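You operate a simulated robot arm through the tools that you are given. There is no shell and no other tool. Be economical: measure what you need, move in short steps, check, and stop when the job is done.

You run a simulated two-armed robot. Do the job below in one go: nothing can be reset, and whatever is moved stays where it is left.

Task
Take the cap off the green oil bottle and lay it down on the setting bench.

It is judged by the outcome, as a careful person would: the job done as asked, and still so three seconds after it is handed in. It fails if anything else is knocked over, pushed out of place, dropped, spilled or broken. A push-on lid holds only when it is set on centred and level and pressed home; a screw cap is set on level and turned clockwise until tight.

Robot
Two 7-joint arms with four-finger grippers on one trunk, on a base that drives. Base frame: it is fixed to the floor where the robot stands at the start and does not move with it; the origin is under the middle of the robot, x ahead of it, y to its left, z up; the surface under the hand at the start is at about z = 86. Units: cm, rad, N and s.
The left shoulder is at the start at [4, 18.1, 117.9], the right one opposite. With the tool pointing down near the work surface each hand reaches from about 32 to 84 cm from the robot's upright axis, wherever it stands, measured 20 degrees to its own side. Payload 3.67 kg a hand.
The tool frame of a hand sits at the grasp point between the pads (the TCP): z along the fingers, y along the line on which they close. The tips reach 2.8 cm beyond it. Largest opening 11.2 cm; the body of the gripper starts 7.3 cm behind the TCP.
Orientation is told as [roll, pitch, yaw] about the base's x, y, z axes, in that order, counted from this pose: with the fingers straight down and closing along the base's y, the tool's x points along the base's -x, its y along +y and its z along -z.

Tools
- The arms move only by the tool step_arm. It takes "left_deltas", "right_deltas" or both (then of equal length, played together; a hand with none holds still); each is one flat list of numbers, 7 for each row, row after row: the turn, a rotation vector about the tool's x, y, z in rad, then the shift along the tool's x, y, z in cm, then the opening, from 0 (shut) to 1 (fully open). In form: [wx, wy, wz, dx, dy, dz, fingers, wx, wy, wz, dx, dy, dz, fingers, ...]. A call has 1 to 10 rows; each row is the pose to reach, as a shift and turn from the pose commanded when the call began, along the tool's axes at that moment. Rows are played at 5 a second. More than 5 cm and 0.15 rad between two rows, or a gripper value outside its range, and nothing of the call is played. Where a pose cannot be reached the arm comes as near as it can. A force on the tool above 40 N (or 10 N above the force at the start of the call, whichever is more), or a blocked arm, ends the call early, and 0.2 s more pass. The fingers move at their own pace and stop on an object; they squeeze with about 33 N. The grip force told is the motor's: it shows also when the fingers shut on nothing. Time passes only in rows, and 0.2 s behind the last, so rows that repeat a pose let the fingers close. It gives the time, the measured TCP pose, the force on the tool (base axes), the opening and the grip force at its end, in the units of the frame above (readings bear some noise), with the torque about the TCP (base axes, N m) and any sound that the robot's microphone picked up.
- Cameras (640 x 400 px; columns grow to the right, rows downward): "scene" is now at [11.63, -1.55, 142.65]; the picture's right is [-0.09, -1.00, 0.00], its down [-0.53, 0.05, -0.85] and it looks along [0.84, -0.08, -0.53] (base axes); focal length 253 px, centre (320, 200). "left" rides on the left gripper at [6, 1.8, -10.4] in its tool frame; the picture's right is [-0.29, 0.96, 0.00], its down [-0.80, -0.24, -0.55] and it looks along [-0.53, -0.16, 0.83] (tool axes); focal length 234 px, centre (320, 200). "right" rides on the right gripper at [6, -1.8, -10.4] in its tool frame; the picture's right is [0.29, 0.96, 0.00], its down [-0.80, 0.24, -0.55] and it looks along [-0.53, 0.16, 0.83] (tool axes); focal length 234 px, centre (320, 200). There is no depth. A picture from a camera that has moved, and an enlarged one, comes with that camera's place and axes in the base frame and with its lens. The place of the scene camera against the robot may be out by one fixed shift of up to 2.5 cm in any direction.
- snapshot(camera): a new picture of that camera. It takes no simulated time.
- slide_trunk(by): slides the trunk up (or, below 0, down) by that many cm; the arms and the scene camera ride with it, the base frame stays. It gives what a move gives, with no picture.
- base_move(legs): drives the robot by 1 to 6 legs, each [ahead, left, turn to the left] in cm, cm and rad, along the robot's own axes; the way and the turn of a leg run together, so that a leg with both is an arc; at most 150 cm and 3.142 rad a leg. The arms and the cameras ride along, it lands a little off, and it stops where it bumps. It gives what a move gives.
- pan_tilt(pan, tilt): turns the head with the scene camera to pan (to the left, within 1.501 rad either way) and tilt (down, from -0.506 to 1.204), counted from straight ahead of the robot. It gives what a move gives.
- close_up(camera, box): a new picture of the part [left, top, right, bottom] of that camera's present view, enlarged. It takes no simulated time.
- close_job(): hands the job in; it is judged then, once.

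Work in short steps. Places have to be worked out from the pictures, the camera data and where the tool is seen: move nearer, look again, correct. Check each grasp and each placing, and mend what went wrong. You have 120 turns and 92 pictures in all, those below and enlarged ones among them. Open the grippers and draw the arms clear of the work before you hand the job in, unless the task says otherwise; then end with one line.

The tools are called after ">>>" by a JSON object that holds its "fn" and its "kwargs". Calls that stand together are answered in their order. step_arm: Moves the arms, as the interface text tells. Its arguments: {"type":"object","properties":{"left_deltas":{"type":"array","items":{"type":"number"}},"right_deltas":{"type":"array","items":{"type":"number"}}},"required":[]} The other tools are called the same way: slide_trunk (by) slides the trunk up or down; base_move (legs) drives the base; pan_tilt (pan, tilt) turns the head that bears the scene camera; snapshot (camera) takes a picture; close_up (camera, box) takes an enlarged picture of a part of a camera's view; close_job () hands the job in.

At the start:

```text
t: 0.0
left_tcp_pos: [46.44, 20.53, 114.88]
left_ee_rot: [0.001, -0.001, 0.001]
left_ft_force: [0.0, -0.6, 0.0]
left_wrist_torque: [-0.01, 0.0, -0.04]
left_grip_width: 11.19
left_grasp_force: 0.0
right_tcp_pos: [53.71, -23.16, 117.12]
right_ee_rot: [0.001, 0.001, 0.001]
right_ft_force: [0.7, 0.2, -0.5]
right_wrist_torque: [0.0, -0.01, -0.02]
right_grip_width: 11.21
right_grasp_force: 0.0
trunk travel left (down, up): [-30.0, 21.4]
robot x, y, heading: [0.04, -0.21, 0.001]
head pan, tilt: [-0.094, 0.557]
```

scene: 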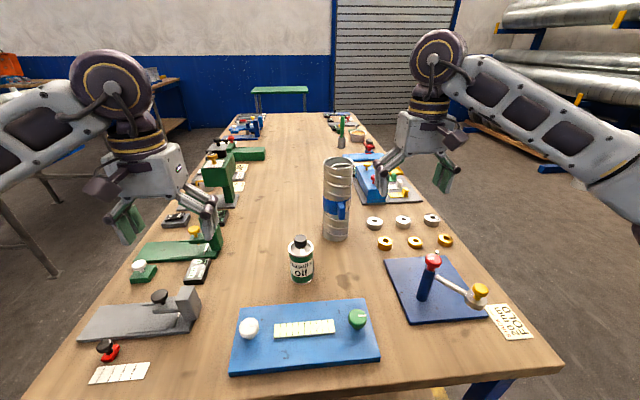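
right: 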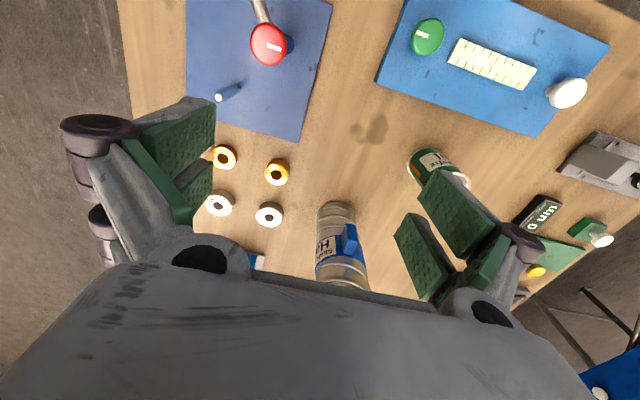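
left: 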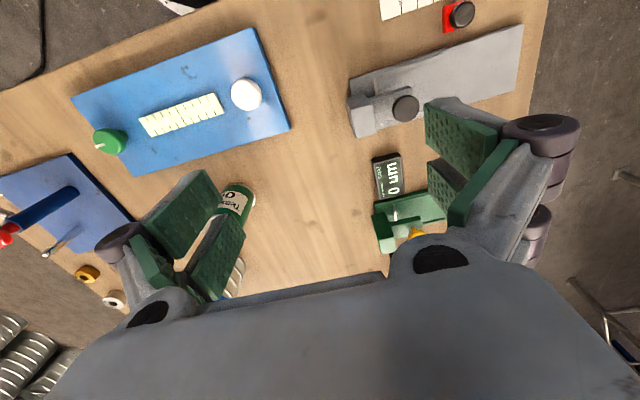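

The green bottle stands around (60, -1) on the bench. I look closer at it and at the surroundings for anything naming the "setting bench".

>>> {"fn": "close_up", "kwargs": {"camera": "scene", "box": [260, 220, 350, 290]}}

>>> {"fn": "close_up", "kwargs": {"camera": "scene", "box": [120, 70, 460, 280]}}

```text
5.71 times, centred on (305, 255) of scene
camera zoom: at [11.63, -1.55, 142.65], right [-0.09, -1.0, 0.0], down [-0.53, 0.05, -0.85], along [0.84, -0.08, -0.53], focal length 1448 px, centre (406, -114)
```

zoom: 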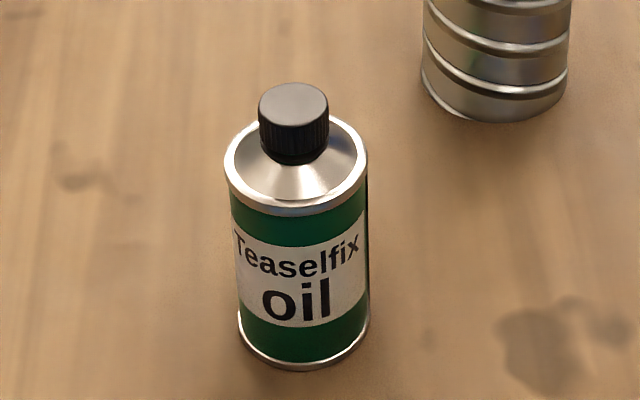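

```text
1.88 times, centred on (290, 175) of scene
camera zoom: at [11.63, -1.55, 142.65], right [-0.09, -1.0, 0.0], down [-0.53, 0.05, -0.85], along [0.84, -0.08, -0.53], focal length 477 px, centre (376, 247)
```

zoom: 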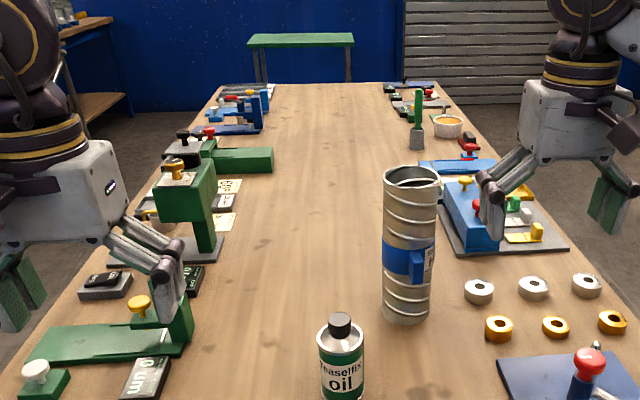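

The bottle has a ribbed black screw cap. I look around the room to check for labelled benches before deciding which is the setting bench.

>>> {"fn": "pan_tilt", "kwargs": {"pan": 0.9, "tilt": 0.3}}

>>> {"fn": "snapshot", "kwargs": {"camera": "scene"}}

>>> {"fn": "pan_tilt", "kwargs": {"pan": -0.9, "tilt": 0.3}}

>>> {"fn": "snapshot", "kwargs": {"camera": "scene"}}

>>> {"fn": "pan_tilt", "kwargs": {"pan": 0.0, "tilt": 0.8}}

>>> {"fn": "snapshot", "kwargs": {"camera": "scene"}}

```text
t: 1.3
left_tcp_pos: [46.32, 20.56, 114.9]
left_ee_rot: [0.0, 0.001, 0.001]
left_ft_force: [-0.5, 0.4, 0.5]
left_wrist_torque: [0.02, -0.01, 0.01]
left_grip_width: 11.2
left_grasp_force: 0.1
right_tcp_pos: [53.7, -23.26, 117.0]
right_ee_rot: [0.0, 0.0, -0.001]
right_ft_force: [-0.7, 0.1, -0.1]
right_wrist_torque: [0.02, 0.02, 0.01]
right_grip_width: 11.22
right_grasp_force: 0.0
trunk travel left (down, up): [-30.0, 21.4]
robot x, y, heading: [-0.02, -0.12, -0.001]
head pan, tilt: [0.901, 0.3]
```

```text
86 pictures are left
camera scene: at [8.52, 6.6, 145.02], right [0.78, -0.62, 0.0], down [-0.18, -0.23, -0.96], along [0.59, 0.75, -0.3], focal length 253 px, centre (320, 200)
```

scene: 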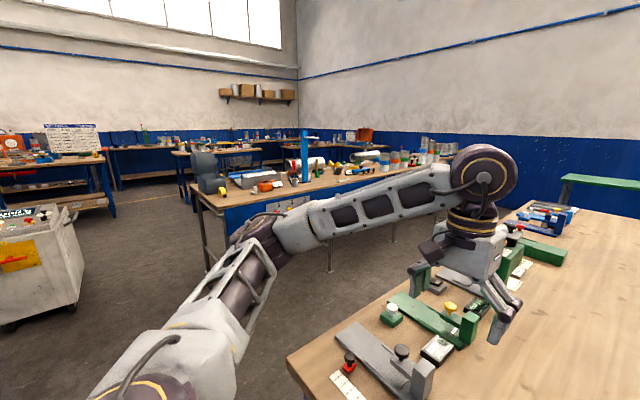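

```text
t: 3.1
left_tcp_pos: [46.33, 20.52, 114.86]
left_ee_rot: [-0.001, 0.0, -0.001]
left_ft_force: [0.5, -0.1, -0.4]
left_wrist_torque: [-0.02, -0.01, -0.01]
left_grip_width: 11.2
left_grasp_force: 0.0
right_tcp_pos: [53.67, -23.28, 117.02]
right_ee_rot: [0.001, 0.002, 0.0]
right_ft_force: [-0.1, 0.9, -0.2]
right_wrist_torque: [0.0, -0.02, 0.03]
right_grip_width: 11.2
right_grasp_force: 0.0
trunk travel left (down, up): [-30.0, 21.4]
robot x, y, heading: [0.07, 0.09, -0.002]
head pan, tilt: [-0.901, 0.3]
```

```text
85 pictures are left
camera scene: at [8.52, -8.02, 145.02], right [-0.78, -0.62, 0.0], down [-0.18, 0.23, -0.96], along [0.59, -0.75, -0.3], focal length 253 px, centre (320, 200)
```

scene: 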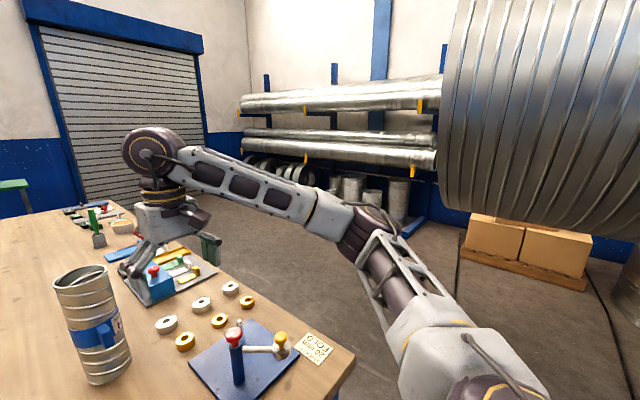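

```text
t: 4.3
left_tcp_pos: [46.28, 20.52, 114.89]
left_ee_rot: [0.0, 0.0, -0.001]
left_ft_force: [0.4, 0.1, 0.6]
left_wrist_torque: [0.02, 0.03, 0.0]
left_grip_width: 11.21
left_grasp_force: 0.2
right_tcp_pos: [53.65, -23.18, 117.03]
right_ee_rot: [0.001, -0.002, 0.001]
right_ft_force: [-0.5, 0.6, -0.7]
right_wrist_torque: [-0.05, -0.01, -0.05]
right_grip_width: 11.21
right_grasp_force: 0.2
trunk travel left (down, up): [-30.0, 21.4]
robot x, y, heading: [-0.19, 0.01, -0.002]
head pan, tilt: [0.0, 0.799]
```

```text
84 pictures are left
camera scene: at [10.78, -0.72, 140.58], right [0.0, -1.0, 0.0], down [-0.72, 0.0, -0.7], along [0.7, 0.0, -0.72], focal length 253 px, centre (320, 200)
```

scene: 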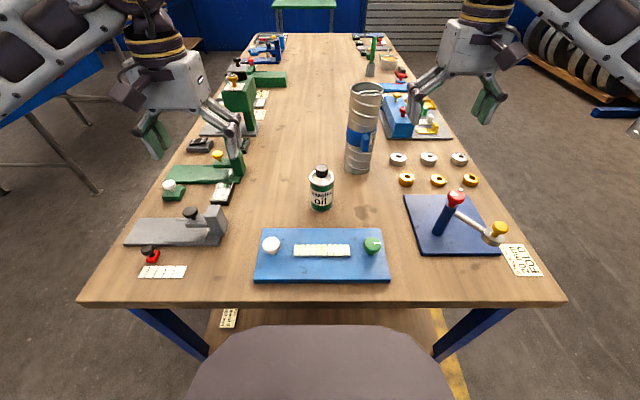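

There is a card on a shelf below the bench edge, and a card on the bench; I read them.

>>> {"fn": "close_up", "kwargs": {"camera": "scene", "box": [205, 300, 253, 330]}}

>>> {"fn": "close_up", "kwargs": {"camera": "scene", "box": [270, 150, 370, 220]}}

```text
13.33 times, centred on (229, 315) of scene
camera zoom: at [10.78, -0.72, 140.58], right [0.0, -1.0, 0.0], down [-0.72, 0.0, -0.7], along [0.7, 0.0, -0.72], focal length 3379 px, centre (1533, -1333)
```

zoom: 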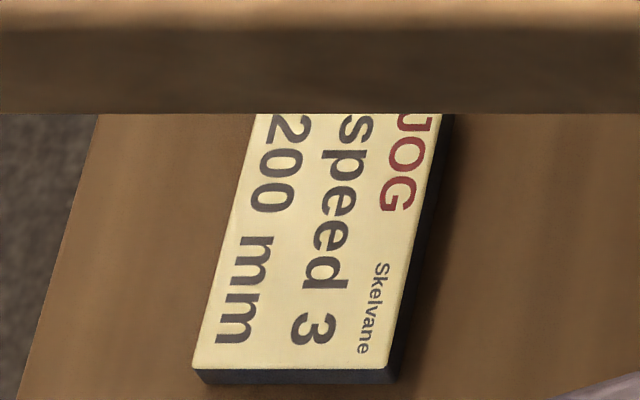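

```text
5.71 times, centred on (320, 185) of scene
camera zoom: at [10.78, -0.72, 140.58], right [0.0, -1.0, 0.0], down [-0.72, 0.0, -0.7], along [0.7, 0.0, -0.72], focal length 1448 px, centre (320, 286)
```

zoom: 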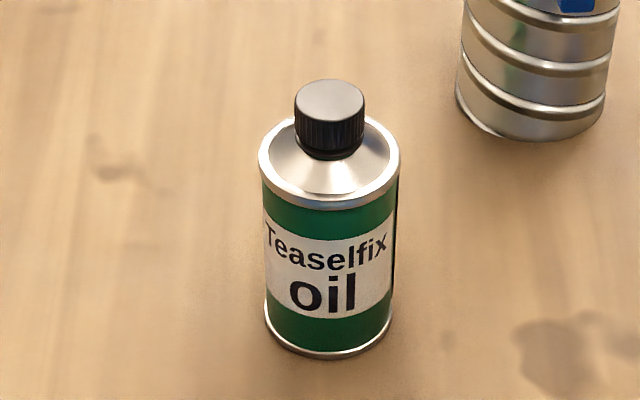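

This bench, carrying the setting fixtures, is taken as the setting bench. I estimate the bottle axis near (60.5, -1), cap top around z≈101; I bring the right hand over it to measure with its wrist camera.

>>> {"fn": "step_arm", "kwargs": {"right_deltas": [0, 0, 0, -1.2, 4.4, 0, 1, 0, 0, 0, -2.4, 8.8, 0, 1, 0, 0, 0, -3.6, 13.2, 0, 1, 0, 0, 0, -4.8, 17.6, 0, 1, 0, 0, 0, -6.3, 22, 2, 1]}}

>>> {"fn": "snapshot", "kwargs": {"camera": "right"}}

>>> {"fn": "snapshot", "kwargs": {"camera": "left"}}

```text
refused: row 5 steps farther than a row can; nothing moved
```

```text
81 pictures are left
camera right: at [47.7, -25.05, 127.36], right [-0.29, 0.96, 0.0], down [0.8, 0.24, 0.55], along [0.53, 0.16, -0.83], focal length 234 px, centre (320, 200)
```

right: 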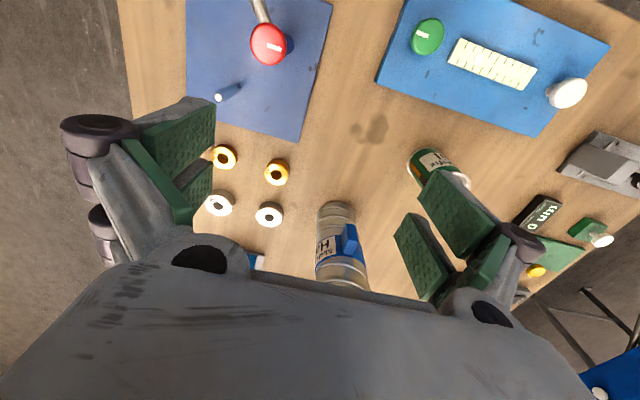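

```text
80 pictures are left
camera left: at [40.49, 22.25, 125.4], right [0.29, 0.96, 0.0], down [0.8, -0.24, 0.55], along [0.53, -0.16, -0.83], focal length 234 px, centre (320, 200)
```

left: 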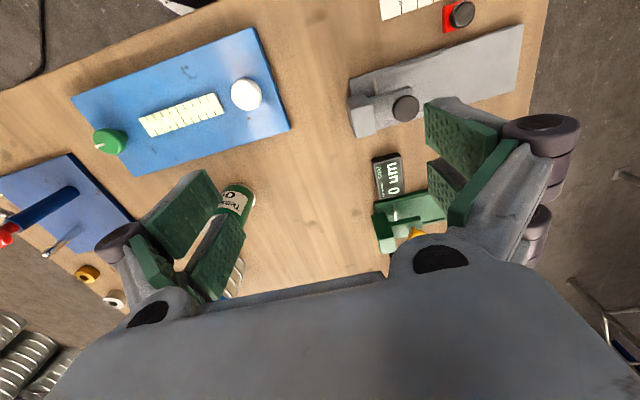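

The last row was slightly too large; I repeat with even steps.

>>> {"fn": "step_arm", "kwargs": {"right_deltas": [0, 0, 0, -1.1, 3.8, 0, 1, 0, 0, 0, -2.2, 7.6, 0, 1, 0, 0, 0, -3.3, 11.4, 0, 1, 0, 0, 0, -4.4, 15.2, 0, 1, 0, 0, 0, -5.5, 19, 0.5, 1, 0, 0, 0, -6.3, 22, 1, 1]}}

>>> {"fn": "snapshot", "kwargs": {"camera": "right"}}

>>> {"fn": "snapshot", "kwargs": {"camera": "scene"}}

```text
t: 5.7
left_tcp_pos: [46.37, 20.49, 114.75]
left_ee_rot: [-0.002, 0.0, -0.001]
left_ft_force: [-0.6, -0.5, -0.7]
left_wrist_torque: [-0.03, 0.01, 0.0]
left_grip_width: 11.2
left_grasp_force: 0.0
right_tcp_pos: [59.98, -1.02, 115.93]
right_ee_rot: [-0.004, 0.0, 0.0]
right_ft_force: [0.5, -0.3, 0.3]
right_wrist_torque: [-0.04, 0.03, -0.01]
right_grip_width: 11.18
right_grasp_force: 0.2
trunk travel left (down, up): [-30.0, 21.4]
robot x, y, heading: [-0.2, -0.21, -0.001]
head pan, tilt: [0.0, 0.799]
```

```text
79 pictures are left
camera right: at [54.01, -2.86, 126.29], right [-0.29, 0.96, 0.0], down [0.8, 0.24, 0.55], along [0.53, 0.16, -0.83], focal length 234 px, centre (320, 200)
```

right: 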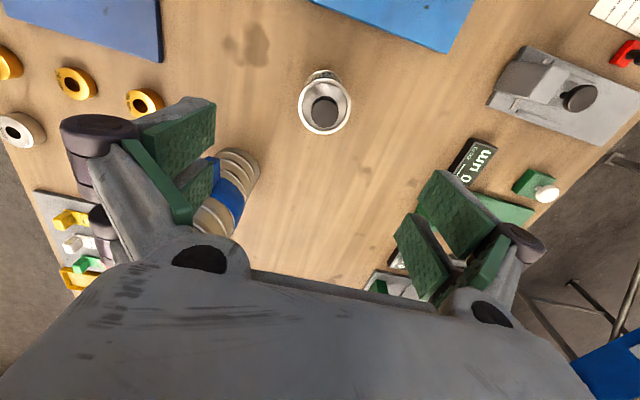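

```text
78 pictures are left
camera scene: at [10.8, -0.56, 140.58], right [0.0, -1.0, 0.0], down [-0.72, 0.0, -0.7], along [0.7, 0.0, -0.72], focal length 253 px, centre (320, 200)
```

scene: 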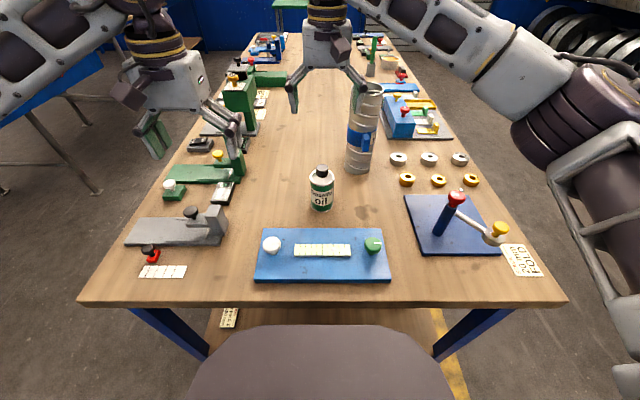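

Cap seen at about (325,110), giving roughly (59.3, -0.7). I zoom to refine its axis and size.

>>> {"fn": "close_up", "kwargs": {"camera": "right", "box": [280, 60, 376, 140]}}

>>> {"fn": "close_up", "kwargs": {"camera": "left", "box": [190, 170, 270, 230]}}

```text
5.00 times, centred on (328, 100) of right
camera zoom: at [54.01, -2.86, 126.29], right [-0.29, 0.96, 0.0], down [0.8, 0.24, 0.55], along [0.53, 0.16, -0.83], focal length 1171 px, centre (280, 700)
```

zoom: 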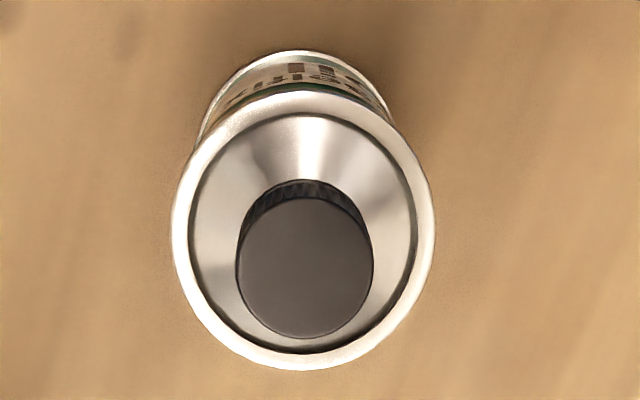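

```text
6.67 times, centred on (230, 200) of left
camera zoom: at [40.52, 22.37, 125.37], right [0.29, 0.96, 0.0], down [0.8, -0.24, 0.55], along [0.53, -0.16, -0.83], focal length 1561 px, centre (920, 200)
```

zoom: 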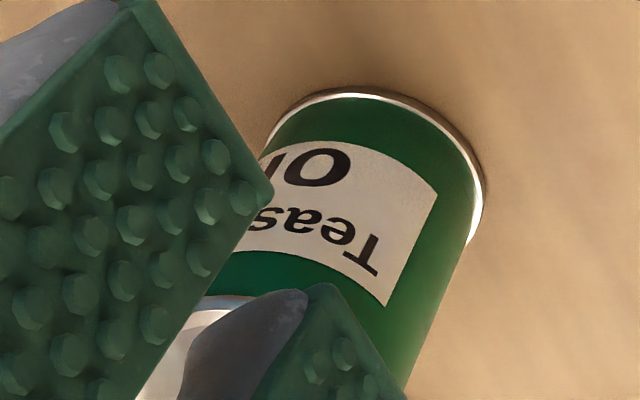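

Combining views: bottle axis ≈ (60.1, -0.5), cap top z≈99.5, cap Ø≈2.9, body Ø≈6.8. I withdraw the right hand and bring the left hand, tilted 45° forward and yawed right, to a pre-grasp pose in front of the bottle.

>>> {"fn": "step_arm", "kwargs": {"right_deltas": [0, 0, 0, 0, -2.5, -0.5, 1, 0, 0, 0, 0, -5, -1, 1, 0, 0, 0, 0, -7.5, -1.5, 1, 0, 0, 0, 0, -10, -2, 1, 0, 0, 0, 0, -12.5, -2.5, 1, 0, 0, 0, 0, -15, -3, 1, 0, 0, 0, 0, -17, -3, 1], "left_deltas": [0.028, -0.11, 0.068, -0.7, -2.3, 2, 1, 0.056, -0.22, 0.135, -1.4, -4.6, 4, 1, 0.084, -0.33, 0.203, -2.1, -7, 6, 1, 0.112, -0.439, 0.271, -2.8, -9.3, 8, 1, 0.14, -0.549, 0.339, -3.5, -11.6, 10, 1, 0.168, -0.659, 0.406, -4.2, -14, 12, 1, 0.196, -0.769, 0.474, -5, -16.3, 13.9, 1]}}

>>> {"fn": "snapshot", "kwargs": {"camera": "scene"}}

>>> {"fn": "snapshot", "kwargs": {"camera": "left"}}

```text
t: 7.3
left_tcp_pos: [51.28, 4.25, 101.0]
left_ee_rot: [0.001, -0.787, -0.502]
left_ft_force: [-0.7, -0.4, 0.2]
left_wrist_torque: [0.01, -0.02, 0.04]
left_grip_width: 11.21
left_grasp_force: 0.0
right_tcp_pos: [60.01, -18.28, 118.99]
right_ee_rot: [0.001, 0.0, 0.0]
right_ft_force: [0.7, -0.2, -0.8]
right_wrist_torque: [0.01, 0.01, -0.01]
right_grip_width: 11.21
right_grasp_force: 0.1
trunk travel left (down, up): [-30.0, 21.4]
robot x, y, heading: [0.01, -0.38, 0.006]
head pan, tilt: [0.0, 0.799]
```

```text
75 pictures are left
camera scene: at [10.81, -0.79, 140.58], right [0.0, -1.0, 0.0], down [-0.72, 0.0, -0.7], along [0.7, 0.0, -0.72], focal length 253 px, centre (320, 200)
```

scene: 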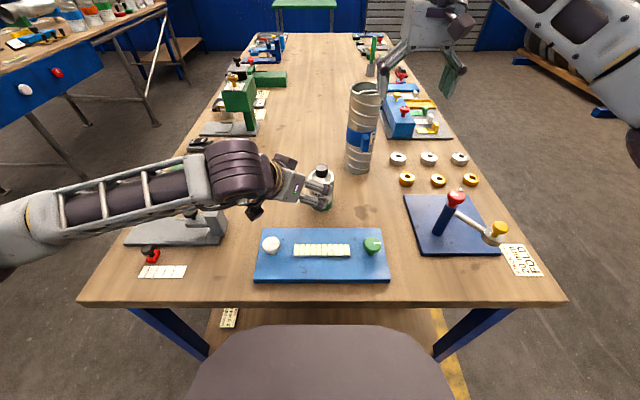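

```text
74 pictures are left
camera left: at [42.14, 11.16, 104.19], right [0.64, 0.74, 0.2], down [0.03, -0.29, 0.96], along [0.77, -0.6, -0.21], focal length 234 px, centre (320, 200)
```

left: 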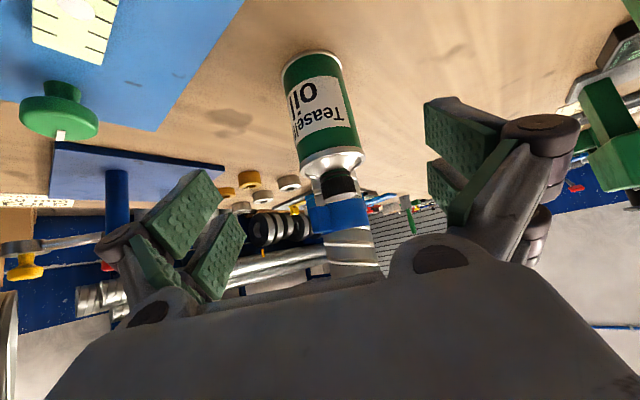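

The left hand is aimed properly (axis ≈ (60, -0.3), cap top ≈99.3), but the forearm runs low over the grey fixture. I raise the trunk so that the forearm slopes from above before lowering the hand.

>>> {"fn": "slide_trunk", "kwargs": {"by": 16}}

>>> {"fn": "step_arm", "kwargs": {"left_deltas": [0, 0, 0, 2.5, 0, 2.5, 1, 0, 0, 0, 5, 0, 5, 1, 0, 0, 0, 7.5, 0, 7.5, 1, 0, 0, 0, 11.3, 0, 10, 1]}}

>>> {"fn": "snapshot", "kwargs": {"camera": "scene"}}

```text
t: 9.1
left_tcp_pos: [51.29, 4.19, 117.08]
left_ee_rot: [0.0, -0.785, -0.498]
left_ft_force: [0.7, -0.6, -1.0]
left_wrist_torque: [0.0, 0.02, 0.01]
left_grip_width: 11.23
left_grasp_force: 0.1
right_tcp_pos: [60.05, -18.25, 135.17]
right_ee_rot: [0.001, 0.0, 0.001]
right_ft_force: [-0.6, 0.0, -0.6]
right_wrist_torque: [0.01, -0.02, -0.02]
right_grip_width: 11.2
right_grasp_force: 0.1
trunk travel left (down, up): [-46.0, 5.4]
robot x, y, heading: [-0.06, 0.03, -0.003]
head pan, tilt: [0.0, 0.799]
```

```text
t: 10.1
left_tcp_pos: [50.57, 4.6, 102.05]
left_ee_rot: [-0.002, -0.788, -0.5]
left_ft_force: [-0.2, -0.7, 0.2]
left_wrist_torque: [0.03, -0.01, -0.01]
left_grip_width: 11.18
left_grasp_force: 0.1
right_tcp_pos: [60.0, -18.08, 135.12]
right_ee_rot: [0.0, -0.001, 0.0]
right_ft_force: [0.0, 0.9, -0.2]
right_wrist_torque: [0.03, 0.02, -0.02]
right_grip_width: 11.18
right_grasp_force: 0.0
trunk travel left (down, up): [-46.0, 5.4]
robot x, y, heading: [-0.27, 0.02, -0.002]
head pan, tilt: [0.0, 0.799]
```

```text
73 pictures are left
camera scene: at [10.76, -0.63, 156.66], right [0.0, -1.0, 0.0], down [-0.72, 0.0, -0.7], along [0.7, 0.0, -0.72], focal length 253 px, centre (320, 200)
```

scene: 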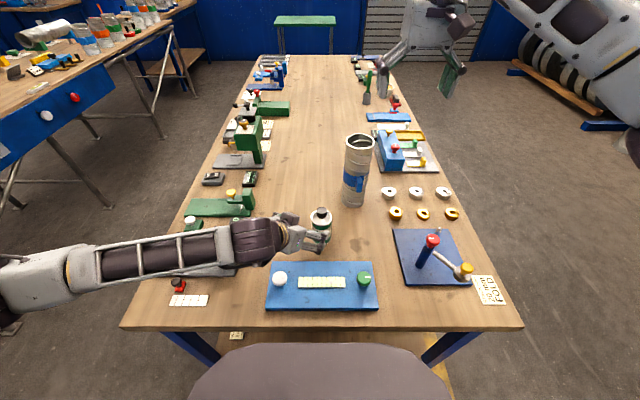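

The elbow is higher now, roughly z≈117. I raise the trunk 5 more for margin and descend to 8 cm short of the grasp.

>>> {"fn": "slide_trunk", "kwargs": {"by": 5}}

>>> {"fn": "step_arm", "kwargs": {"left_deltas": [0, 0, 0, 1.1, 0.05, 3.5, 1, 0, 0, 0, 2.2, 0.1, 7, 1, 0, 0, 0, 3.4, 0.18, 10.5, 1]}}

>>> {"fn": "snapshot", "kwargs": {"camera": "scene"}}

>>> {"fn": "snapshot", "kwargs": {"camera": "left"}}

```text
t: 11.0
left_tcp_pos: [50.47, 4.56, 106.93]
left_ee_rot: [0.001, -0.785, -0.5]
left_ft_force: [0.3, -0.1, 0.1]
left_wrist_torque: [-0.02, -0.03, 0.02]
left_grip_width: 11.18
left_grasp_force: 0.0
right_tcp_pos: [60.01, -18.33, 139.98]
right_ee_rot: [0.001, -0.001, 0.0]
right_ft_force: [0.9, 0.6, -1.2]
right_wrist_torque: [-0.04, 0.02, 0.02]
right_grip_width: 11.22
right_grasp_force: 0.1
trunk travel left (down, up): [-51.0, 0.4]
robot x, y, heading: [-0.21, 0.02, 0.001]
head pan, tilt: [0.0, 0.799]
```

```text
t: 11.8
left_tcp_pos: [54.99, 2.25, 97.13]
left_ee_rot: [0.0, -0.784, -0.499]
left_ft_force: [-0.1, 1.2, 0.2]
left_wrist_torque: [-0.02, 0.0, -0.01]
left_grip_width: 11.18
left_grasp_force: 0.0
right_tcp_pos: [60.05, -18.21, 139.99]
right_ee_rot: [0.0, 0.0, 0.0]
right_ft_force: [-1.0, 0.4, -0.7]
right_wrist_torque: [0.01, 0.01, -0.01]
right_grip_width: 11.21
right_grasp_force: 0.0
trunk travel left (down, up): [-51.0, 0.4]
robot x, y, heading: [-0.42, 0.29, -0.001]
head pan, tilt: [0.0, 0.799]
```

```text
72 pictures are left
camera scene: at [10.85, -0.74, 161.56], right [0.0, -1.0, 0.0], down [-0.72, 0.0, -0.7], along [0.7, 0.0, -0.72], focal length 253 px, centre (320, 200)
```

scene: 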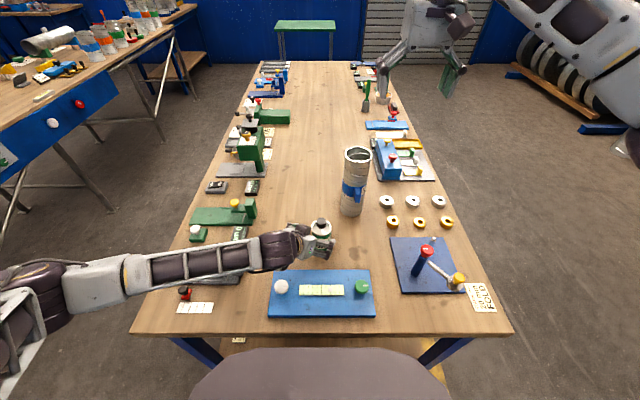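

```text
71 pictures are left
camera left: at [45.83, 9.33, 100.28], right [0.64, 0.74, 0.2], down [0.04, -0.29, 0.96], along [0.77, -0.6, -0.21], focal length 234 px, centre (320, 200)
```

left: 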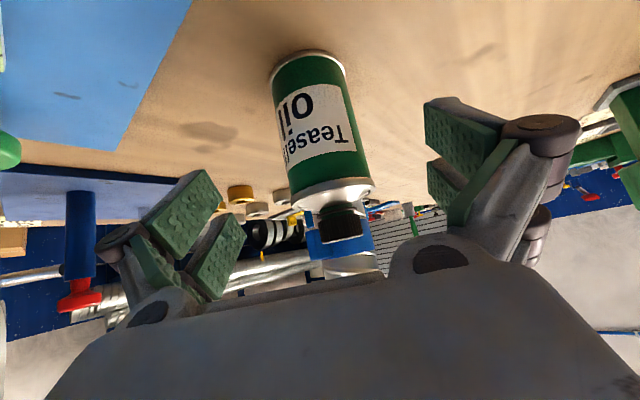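

Lateral alignment is good and the forearm still has clearance. I advance 8 cm along the fingers to straddle the bottle body.

>>> {"fn": "step_arm", "kwargs": {"left_deltas": [0, 0, 0, 0, 0, 2, 1, 0, 0, 0, 0, 0, 4, 1, 0, 0, 0, 0, 0, 6, 1, 0, 0, 0, 0, 0, 8.2, 1]}}

>>> {"fn": "snapshot", "kwargs": {"camera": "left"}}

>>> {"fn": "close_up", "kwargs": {"camera": "scene", "box": [140, 190, 380, 340]}}

```text
t: 12.8
left_tcp_pos: [60.05, -0.5, 91.19]
left_ee_rot: [0.0, -0.783, -0.499]
left_ft_force: [-0.2, 0.1, 0.0]
left_wrist_torque: [0.04, 0.04, 0.0]
left_grip_width: 11.19
left_grasp_force: 0.0
right_tcp_pos: [59.96, -18.26, 140.09]
right_ee_rot: [0.001, 0.0, -0.001]
right_ft_force: [0.1, -0.1, 0.7]
right_wrist_torque: [-0.01, 0.0, 0.02]
right_grip_width: 11.21
right_grasp_force: 0.0
trunk travel left (down, up): [-51.0, 0.4]
robot x, y, heading: [0.24, -0.27, -0.002]
head pan, tilt: [0.0, 0.799]
```

```text
70 pictures are left
camera left: at [50.93, 6.59, 94.5], right [0.64, 0.74, 0.2], down [0.04, -0.29, 0.96], along [0.77, -0.6, -0.21], focal length 234 px, centre (320, 200)
```

left: 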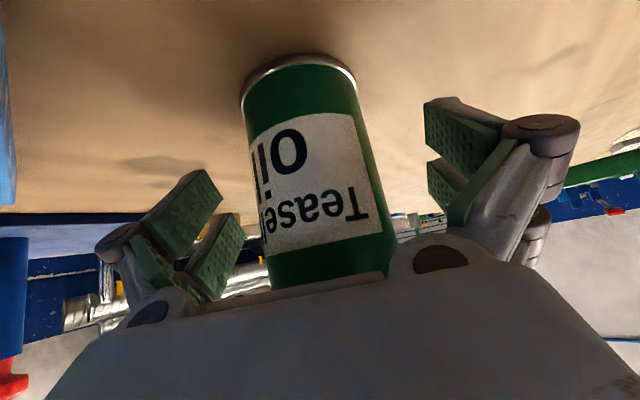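

```text
2.67 times, centred on (260, 265) of scene
camera zoom: at [10.87, -0.78, 161.56], right [0.0, -1.0, 0.0], down [-0.72, 0.0, -0.7], along [0.7, 0.0, -0.72], focal length 676 px, centre (480, 27)
```

zoom: 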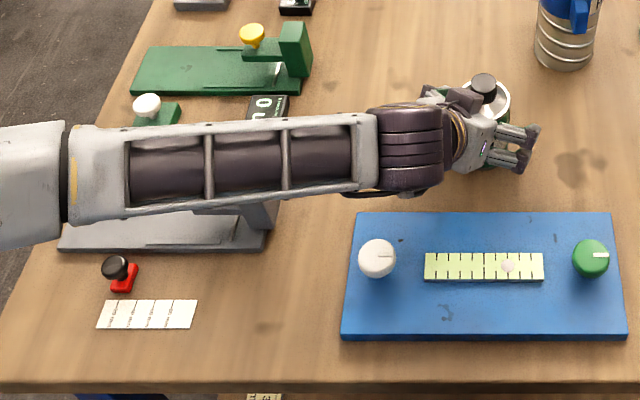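

The bottle stands between the pads, no contact. I close the left hand on the body.

>>> {"fn": "step_arm", "kwargs": {"left_deltas": [0, 0, 0, 0, 0, 0, 0.7, 0, 0, 0, 0, 0, 0, 0.64, 0, 0, 0, 0, 0, 0, 0.58, 0, 0, 0, 0, 0, 0, 0, 0, 0, 0, 0, 0, 0, 0]}}

>>> {"fn": "snapshot", "kwargs": {"camera": "left"}}

>>> {"fn": "close_up", "kwargs": {"camera": "scene", "box": [280, 200, 376, 260]}}

```text
t: 14.0
left_tcp_pos: [60.08, -0.47, 91.33]
left_ee_rot: [0.0, -0.787, -0.501]
left_ft_force: [0.4, -1.2, 0.2]
left_wrist_torque: [-0.03, 0.05, -0.01]
left_grip_width: 6.1
left_grasp_force: 33.3
right_tcp_pos: [60.01, -18.23, 139.98]
right_ee_rot: [0.0, 0.0, 0.001]
right_ft_force: [0.0, -0.3, 0.3]
right_wrist_torque: [0.01, 0.01, 0.02]
right_grip_width: 11.21
right_grasp_force: 0.1
trunk travel left (down, up): [-51.0, 0.4]
robot x, y, heading: [-0.01, 0.38, 0.005]
head pan, tilt: [0.0, 0.799]
```

```text
68 pictures are left
camera left: at [50.85, 6.6, 94.54], right [0.64, 0.74, 0.2], down [0.04, -0.29, 0.96], along [0.77, -0.6, -0.21], focal length 234 px, centre (320, 200)
```

left: 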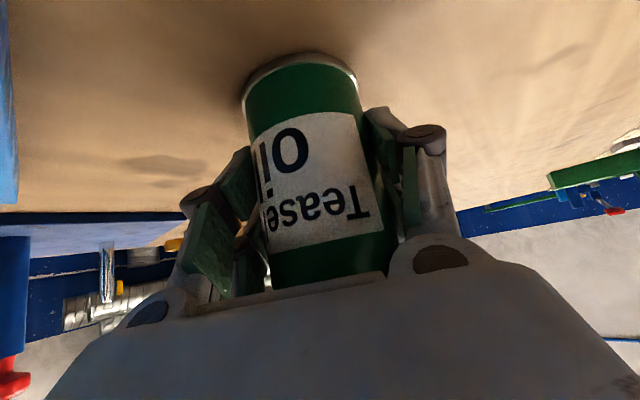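

```text
6.67 times, centred on (328, 230) of scene
camera zoom: at [10.78, -0.71, 161.57], right [0.0, -1.0, 0.0], down [-0.72, 0.0, -0.7], along [0.7, 0.0, -0.72], focal length 1689 px, centre (267, 0)
```

zoom: 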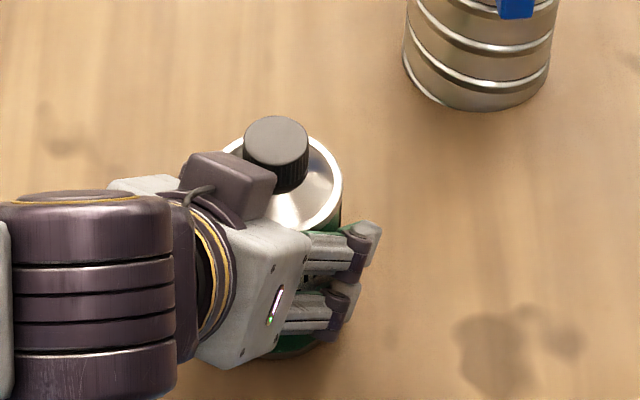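

The left hand holds the body (6.1 cm, 33 N), bottle still upright. A block on the left wrist is near the cap, so I bring the right hand above and measure clearances from its camera.

>>> {"fn": "step_arm", "kwargs": {"right_deltas": [0, 0, 0, 0, 4.5, 1, 1, 0, 0, 0, 0, 9, 2, 1, 0, 0, 0, 0, 13.5, 4, 1, 0, 0, 0, 0, 17.8, 6, 1, 0, 0, 0, 0, 17.8, 10.5, 1, 0, 0, 0, 0, 17.8, 15, 1, 0, 0, 0, 0, 17.8, 19.5, 1, 0, 0, 0, 0, 17.8, 23, 1]}}

>>> {"fn": "snapshot", "kwargs": {"camera": "right"}}

>>> {"fn": "snapshot", "kwargs": {"camera": "scene"}}

```text
t: 15.8
left_tcp_pos: [59.96, -0.44, 91.35]
left_ee_rot: [0.0, -0.784, -0.499]
left_ft_force: [0.3, -0.7, 0.0]
left_wrist_torque: [-0.03, 0.0, 0.03]
left_grip_width: 6.1
left_grasp_force: 32.6
right_tcp_pos: [60.05, -0.38, 116.79]
right_ee_rot: [-0.001, 0.0, 0.002]
right_ft_force: [-0.4, -0.1, 0.4]
right_wrist_torque: [0.01, -0.02, 0.01]
right_grip_width: 11.21
right_grasp_force: 0.0
trunk travel left (down, up): [-51.0, 0.4]
robot x, y, heading: [0.0, -0.02, -0.003]
head pan, tilt: [0.0, 0.799]
```

```text
66 pictures are left
camera right: at [54.03, -2.33, 127.24], right [-0.29, 0.96, 0.0], down [0.8, 0.24, 0.55], along [0.53, 0.16, -0.83], focal length 234 px, centre (320, 200)
```

right: 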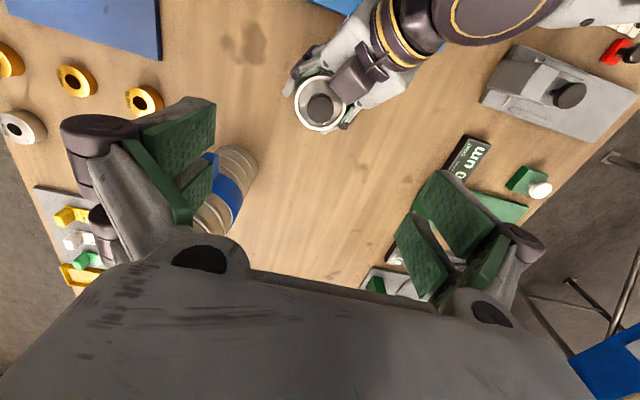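

```text
65 pictures are left
camera scene: at [10.78, -0.76, 161.57], right [0.0, -1.0, 0.0], down [-0.72, 0.0, -0.7], along [0.7, 0.0, -0.72], focal length 253 px, centre (320, 200)
```

scene: 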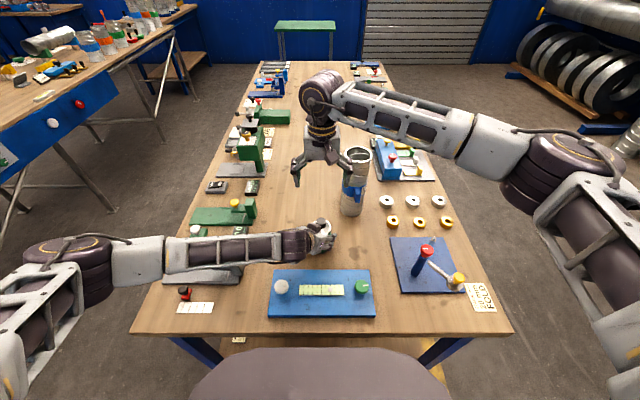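

>>> {"fn": "close_up", "kwargs": {"camera": "right", "box": [270, 40, 414, 150]}}

```text
3.64 times, centred on (342, 95) of right
camera zoom: at [54.03, -2.33, 127.24], right [-0.29, 0.96, 0.0], down [0.8, 0.24, 0.55], along [0.53, 0.16, -0.83], focal length 852 px, centre (240, 582)
```

zoom: 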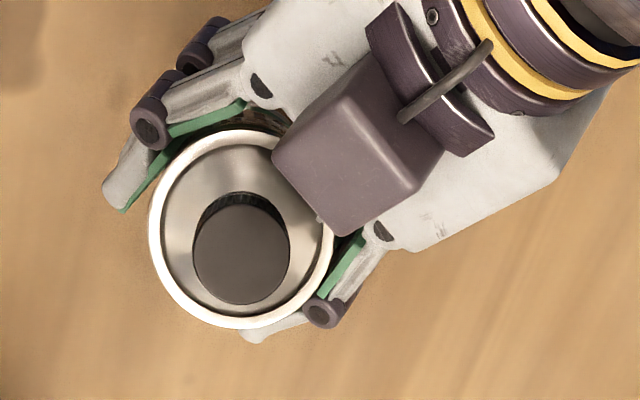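

The wrist block of the left hand is only ~2 cm from the cap axis. I open the left hand, recline it 0.25 rad about the grasp point (slightly back), and regrip.

>>> {"fn": "step_arm", "kwargs": {"left_deltas": [0, 0, 0, 0, 0, 0, 1, 0, 0, 0, 0, 0, 0, 1, 0, 0, 0, 0, 0, 0, 1, 0, -0.06, 0, 0, 0, -0.3, 1, 0, -0.12, 0, 0, 0, -0.5, 1, 0, -0.18, 0, 0, 0.04, -0.7, 1, 0, -0.25, 0, 0, 0.07, -0.9, 1]}}

>>> {"fn": "close_up", "kwargs": {"camera": "right", "box": [270, 40, 414, 150]}}

>>> {"fn": "snapshot", "kwargs": {"camera": "left"}}

>>> {"fn": "close_up", "kwargs": {"camera": "scene", "box": [140, 190, 380, 340]}}

```text
t: 17.4
left_tcp_pos: [59.94, -0.52, 91.4]
left_ee_rot: [0.0, -0.785, -0.499]
left_ft_force: [0.1, 0.8, 0.3]
left_wrist_torque: [-0.02, 0.0, -0.02]
left_grip_width: 11.19
left_grasp_force: 0.0
left hand out of reach, approached as far as the arm can: row 4, 5, 6, 7
right_tcp_pos: [60.06, -0.45, 116.93]
right_ee_rot: [0.0, -0.001, -0.001]
right_ft_force: [0.1, 0.4, -0.7]
right_wrist_torque: [0.02, 0.03, -0.04]
right_grip_width: 11.2
right_grasp_force: 0.1
trunk travel left (down, up): [-51.0, 0.4]
robot x, y, heading: [0.06, 0.17, -0.002]
head pan, tilt: [0.0, 0.799]
```

```text
3.64 times, centred on (342, 95) of right
camera zoom: at [54.03, -2.3, 127.25], right [-0.29, 0.96, 0.0], down [0.8, 0.24, 0.55], along [0.53, 0.16, -0.83], focal length 852 px, centre (240, 582)
```

zoom: 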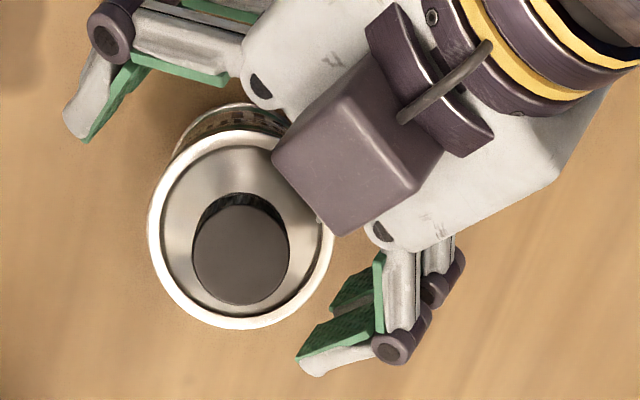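

```text
62 pictures are left
camera left: at [50.86, 6.61, 94.54], right [0.64, 0.74, 0.2], down [0.04, -0.29, 0.96], along [0.77, -0.6, -0.21], focal length 234 px, centre (320, 200)
```

left: 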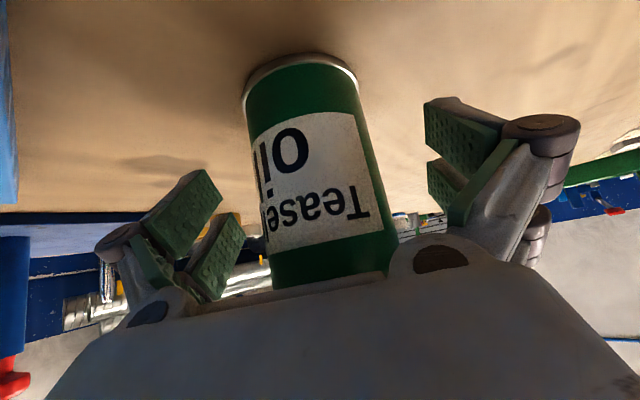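

```text
2.67 times, centred on (260, 265) of scene
camera zoom: at [10.79, -0.71, 161.57], right [0.0, -1.0, 0.0], down [-0.72, 0.0, -0.7], along [0.7, 0.0, -0.72], focal length 676 px, centre (480, 27)
```

zoom: 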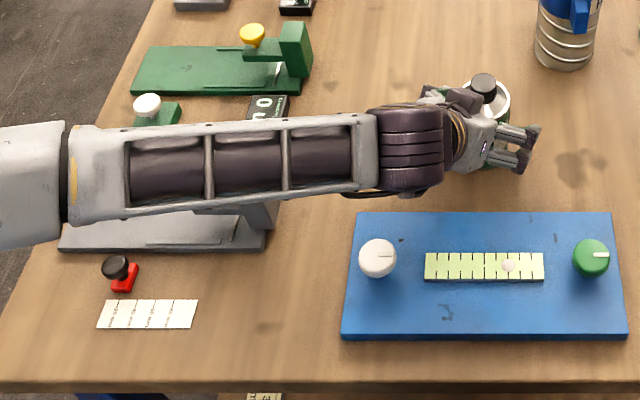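

The arm can't tilt further in this heading. With the fingers open around the bottle, I try yawing 0.3 rad further right about the bottle axis, then tilting.

>>> {"fn": "step_arm", "kwargs": {"left_deltas": [0.071, 0, 0.071, 0, 0, 0, 1, 0.141, 0, 0.141, 0, 0, 0, 1, 0.212, 0, 0.212, 0, 0, 0, 1]}}

>>> {"fn": "step_arm", "kwargs": {"left_deltas": [0, -0.06, 0, 0, 0, -0.3, 1, 0, -0.12, 0, 0, 0, -0.6, 1, 0, -0.18, 0, 0, 0, -0.8, 1, 0, -0.25, 0, 0, 0, -0.9, 1]}}

>>> {"fn": "close_up", "kwargs": {"camera": "right", "box": [270, 40, 414, 150]}}

```text
t: 18.2
left_tcp_pos: [59.94, -0.51, 91.23]
left_ee_rot: [-0.002, -0.786, -0.799]
left_ft_force: [0.5, -0.4, -0.1]
left_wrist_torque: [0.01, 0.03, 0.0]
left_grip_width: 11.22
left_grasp_force: 0.1
right_tcp_pos: [59.95, -0.42, 116.96]
right_ee_rot: [0.001, -0.001, 0.0]
right_ft_force: [0.6, -0.4, 0.6]
right_wrist_torque: [0.03, -0.01, 0.02]
right_grip_width: 11.19
right_grasp_force: 0.2
trunk travel left (down, up): [-51.0, 0.4]
robot x, y, heading: [0.04, 0.09, 0.001]
head pan, tilt: [0.0, 0.799]
```

```text
t: 19.2
left_tcp_pos: [59.59, 0.02, 92.03]
left_ee_rot: [0.002, -1.036, -0.8]
left_ft_force: [0.6, -0.2, 0.2]
left_wrist_torque: [0.01, 0.01, -0.02]
left_grip_width: 11.19
left_grasp_force: 0.0
right_tcp_pos: [59.91, -0.46, 116.94]
right_ee_rot: [-0.002, -0.001, 0.001]
right_ft_force: [-0.2, 0.3, 0.0]
right_wrist_torque: [-0.03, 0.02, 0.03]
right_grip_width: 11.2
right_grasp_force: 0.0
trunk travel left (down, up): [-51.0, 0.4]
robot x, y, heading: [-0.13, -0.17, 0.001]
head pan, tilt: [0.0, 0.799]
```

```text
3.64 times, centred on (342, 95) of right
camera zoom: at [53.95, -2.26, 127.28], right [-0.29, 0.96, 0.0], down [0.8, 0.24, 0.55], along [0.53, 0.16, -0.83], focal length 852 px, centre (240, 582)
```

zoom: 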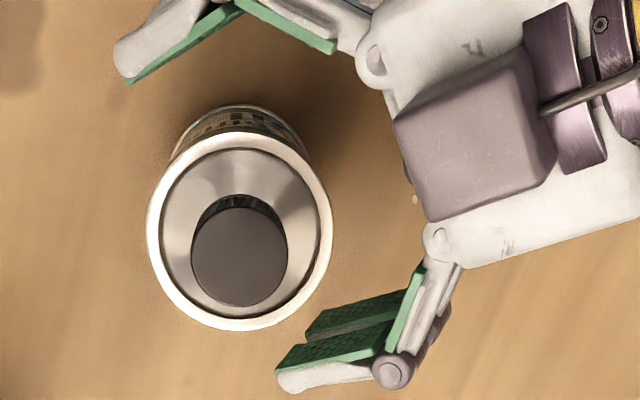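

Now the block is well clear of the cap. I close the left hand on the body again.

>>> {"fn": "step_arm", "kwargs": {"left_deltas": [0, 0, 0, 0, 0, 0, 0.7, 0, 0, 0, 0, 0, 0, 0.64, 0, 0, 0, 0, 0, 0, 0.58, 0, 0, 0, 0, 0, 0, 0, 0, 0, 0, 0, 0, 0, 0]}}

>>> {"fn": "close_up", "kwargs": {"camera": "right", "box": [270, 40, 414, 150]}}

>>> {"fn": "close_up", "kwargs": {"camera": "scene", "box": [140, 190, 380, 340]}}

```text
t: 20.4
left_tcp_pos: [59.64, 0.06, 91.89]
left_ee_rot: [0.001, -1.033, -0.8]
left_ft_force: [-1.0, 0.3, 1.3]
left_wrist_torque: [-0.02, 0.09, -0.02]
left_grip_width: 6.08
left_grasp_force: 32.7
right_tcp_pos: [60.06, -0.36, 116.97]
right_ee_rot: [0.0, -0.001, 0.001]
right_ft_force: [0.5, 0.1, -0.4]
right_wrist_torque: [-0.03, 0.0, 0.0]
right_grip_width: 11.18
right_grasp_force: 0.1
trunk travel left (down, up): [-51.0, 0.4]
robot x, y, heading: [0.36, 0.15, 0.003]
head pan, tilt: [0.0, 0.799]
```

```text
3.64 times, centred on (342, 95) of right
camera zoom: at [54.01, -2.3, 127.26], right [-0.29, 0.96, 0.0], down [0.8, 0.24, 0.55], along [0.53, 0.16, -0.83], focal length 852 px, centre (240, 582)
```

zoom: 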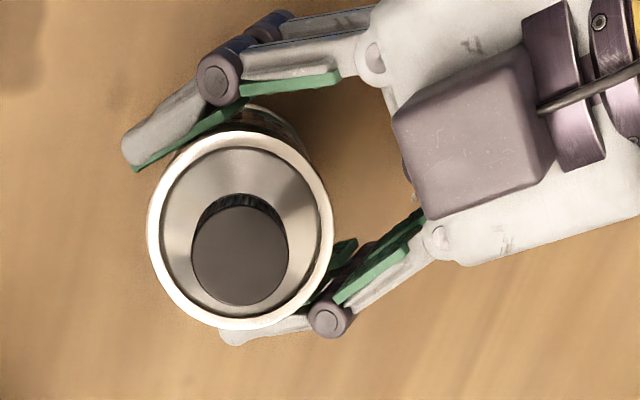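

```text
2.67 times, centred on (260, 265) of scene
camera zoom: at [10.77, -0.69, 161.57], right [0.0, -1.0, 0.0], down [-0.72, 0.0, -0.7], along [0.7, 0.0, -0.72], focal length 676 px, centre (480, 27)
```

zoom: 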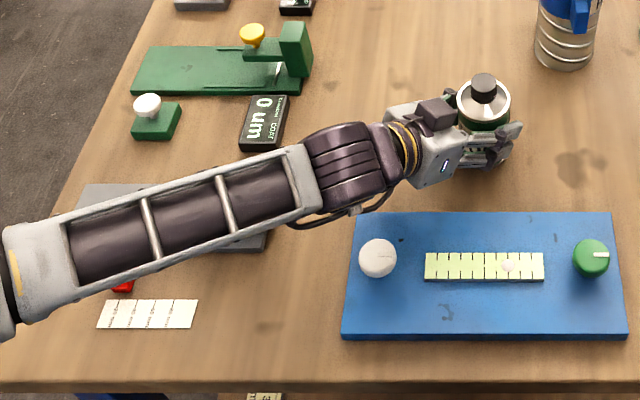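

Grip is solid and the bottle unmoved. I yaw the right hand -1.2 rad with half-open fingers, and come down to 6 cm above the grasp height.

>>> {"fn": "step_arm", "kwargs": {"right_deltas": [0, 0, 0.15, 0, 0, 0, 0.5, 0, 0, 0.3, 0, 0, 0, 0.5, 0, 0, 0.45, 0, 0, 0, 0.5, 0, 0, 0.6, 0, 0, 0, 0.5, 0, 0, 0.75, 0, 0, 2, 0.5, 0, 0, 0.9, 0, 0, 4, 0.5, 0, 0, 1.05, 0, 0, 7, 0.5, 0, 0, 1.2, 0, 0, 10, 0.5]}}

>>> {"fn": "snapshot", "kwargs": {"camera": "right"}}

>>> {"fn": "snapshot", "kwargs": {"camera": "scene"}}

```text
t: 22.2
left_tcp_pos: [59.58, -0.06, 91.97]
left_ee_rot: [0.001, -1.035, -0.8]
left_ft_force: [-0.5, 1.2, 1.5]
left_wrist_torque: [-0.03, 0.02, 0.0]
left_grip_width: 6.1
left_grasp_force: 33.2
right_tcp_pos: [59.87, -0.4, 106.94]
right_ee_rot: [0.001, 0.001, -1.202]
right_ft_force: [-0.1, 0.2, -0.3]
right_wrist_torque: [-0.02, 0.02, 0.03]
right_grip_width: 5.58
right_grasp_force: 0.2
trunk travel left (down, up): [-51.0, 0.4]
robot x, y, heading: [-0.27, 0.14, 0.001]
head pan, tilt: [0.0, 0.799]
```

```text
57 pictures are left
camera right: at [56.16, 4.47, 117.31], right [0.79, 0.61, 0.0], down [0.51, -0.66, 0.55], along [0.34, -0.44, -0.83], focal length 234 px, centre (320, 200)
```

right: 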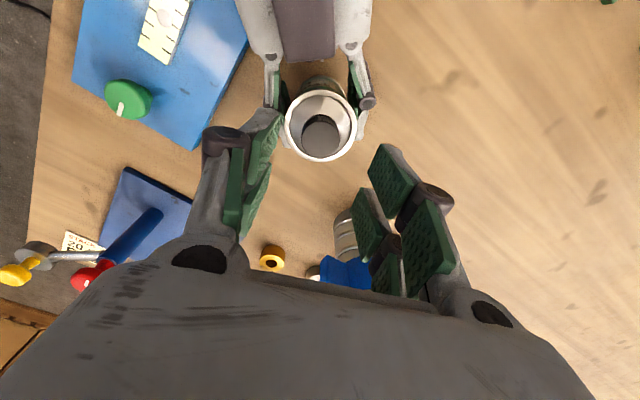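

```text
56 pictures are left
camera scene: at [10.78, -0.69, 161.56], right [0.0, -1.0, 0.0], down [-0.72, 0.0, -0.7], along [0.7, 0.0, -0.72], focal length 253 px, centre (320, 200)
```

scene: 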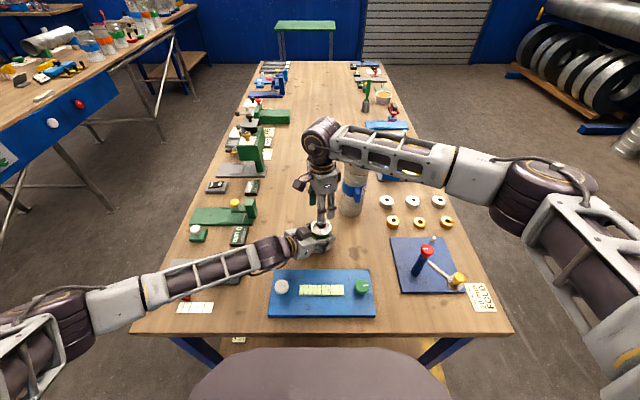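

Both hands are clear. I zoom on the cap between the right fingers for a precise height and centre.

>>> {"fn": "close_up", "kwargs": {"camera": "right", "box": [270, 80, 374, 165]}}

```text
4.71 times, centred on (322, 122) of right
camera zoom: at [56.16, 4.47, 117.31], right [0.79, 0.61, 0.0], down [0.51, -0.66, 0.55], along [0.34, -0.44, -0.83], focal length 1102 px, centre (311, 565)
```

zoom: 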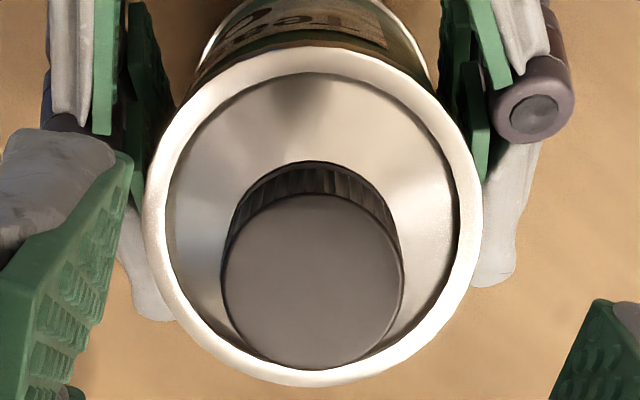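

Both views agree: cap top at z≈99.4, centre (60.0, -0.5), Ø≈3. I descend so the fingertips reach z≈97.3 and look before closing.

>>> {"fn": "step_arm", "kwargs": {"right_deltas": [0, 0, 0, -0.1, 0.05, 2, 0.5, 0, 0, 0, -0.14, 0.08, 4, 0.5, 0, 0, 0, -0.14, 0.08, 5.5, 0.5, 0, 0, 0, -0.14, 0.08, 6.9, 0.5]}}

>>> {"fn": "close_up", "kwargs": {"camera": "right", "box": [160, 20, 480, 220]}}

>>> {"fn": "close_up", "kwargs": {"camera": "scene", "box": [270, 170, 366, 260]}}

```text
t: 23.2
left_tcp_pos: [59.59, -0.03, 92.01]
left_ee_rot: [0.0, -1.035, -0.799]
left_ft_force: [-1.2, 0.8, 2.4]
left_wrist_torque: [-0.04, 0.02, -0.01]
left_grip_width: 6.07
left_grasp_force: 33.0
right_tcp_pos: [60.15, -0.54, 100.06]
right_ee_rot: [-0.001, -0.001, -1.201]
right_ft_force: [-0.4, 1.4, 0.3]
right_wrist_torque: [0.0, 0.0, -0.01]
right_grip_width: 5.61
right_grasp_force: 0.0
trunk travel left (down, up): [-51.0, 0.4]
robot x, y, heading: [0.17, -0.08, 0.003]
head pan, tilt: [0.0, 0.799]
```

```text
2.00 times, centred on (320, 120) of right
camera zoom: at [56.3, 4.39, 110.42], right [0.79, 0.62, 0.0], down [0.51, -0.66, 0.55], along [0.34, -0.44, -0.83], focal length 468 px, centre (320, 360)
```

zoom: 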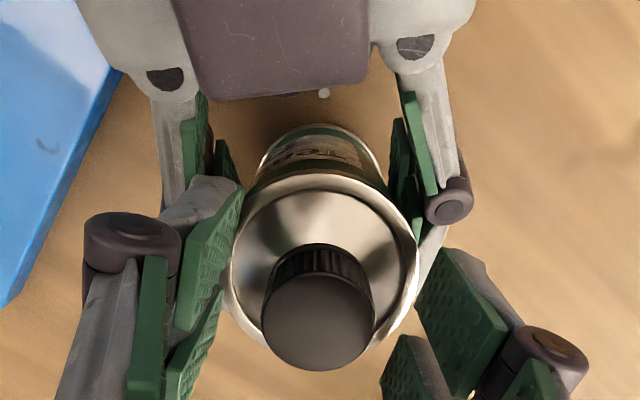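

```text
4.44 times, centred on (318, 215) of scene
camera zoom: at [10.77, -0.69, 161.57], right [0.0, -1.0, 0.0], down [-0.72, 0.0, -0.7], along [0.7, 0.0, -0.72], focal length 1126 px, centre (329, 133)
```

zoom: 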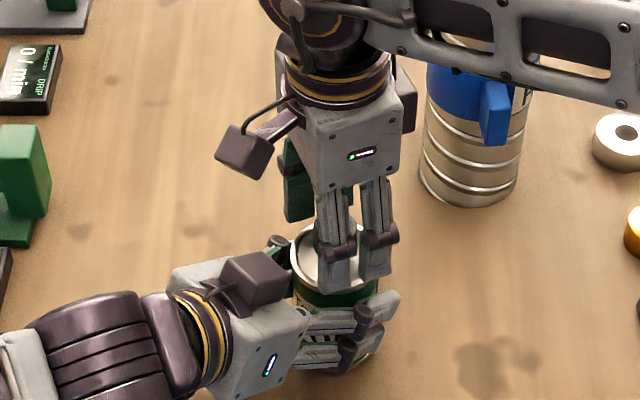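

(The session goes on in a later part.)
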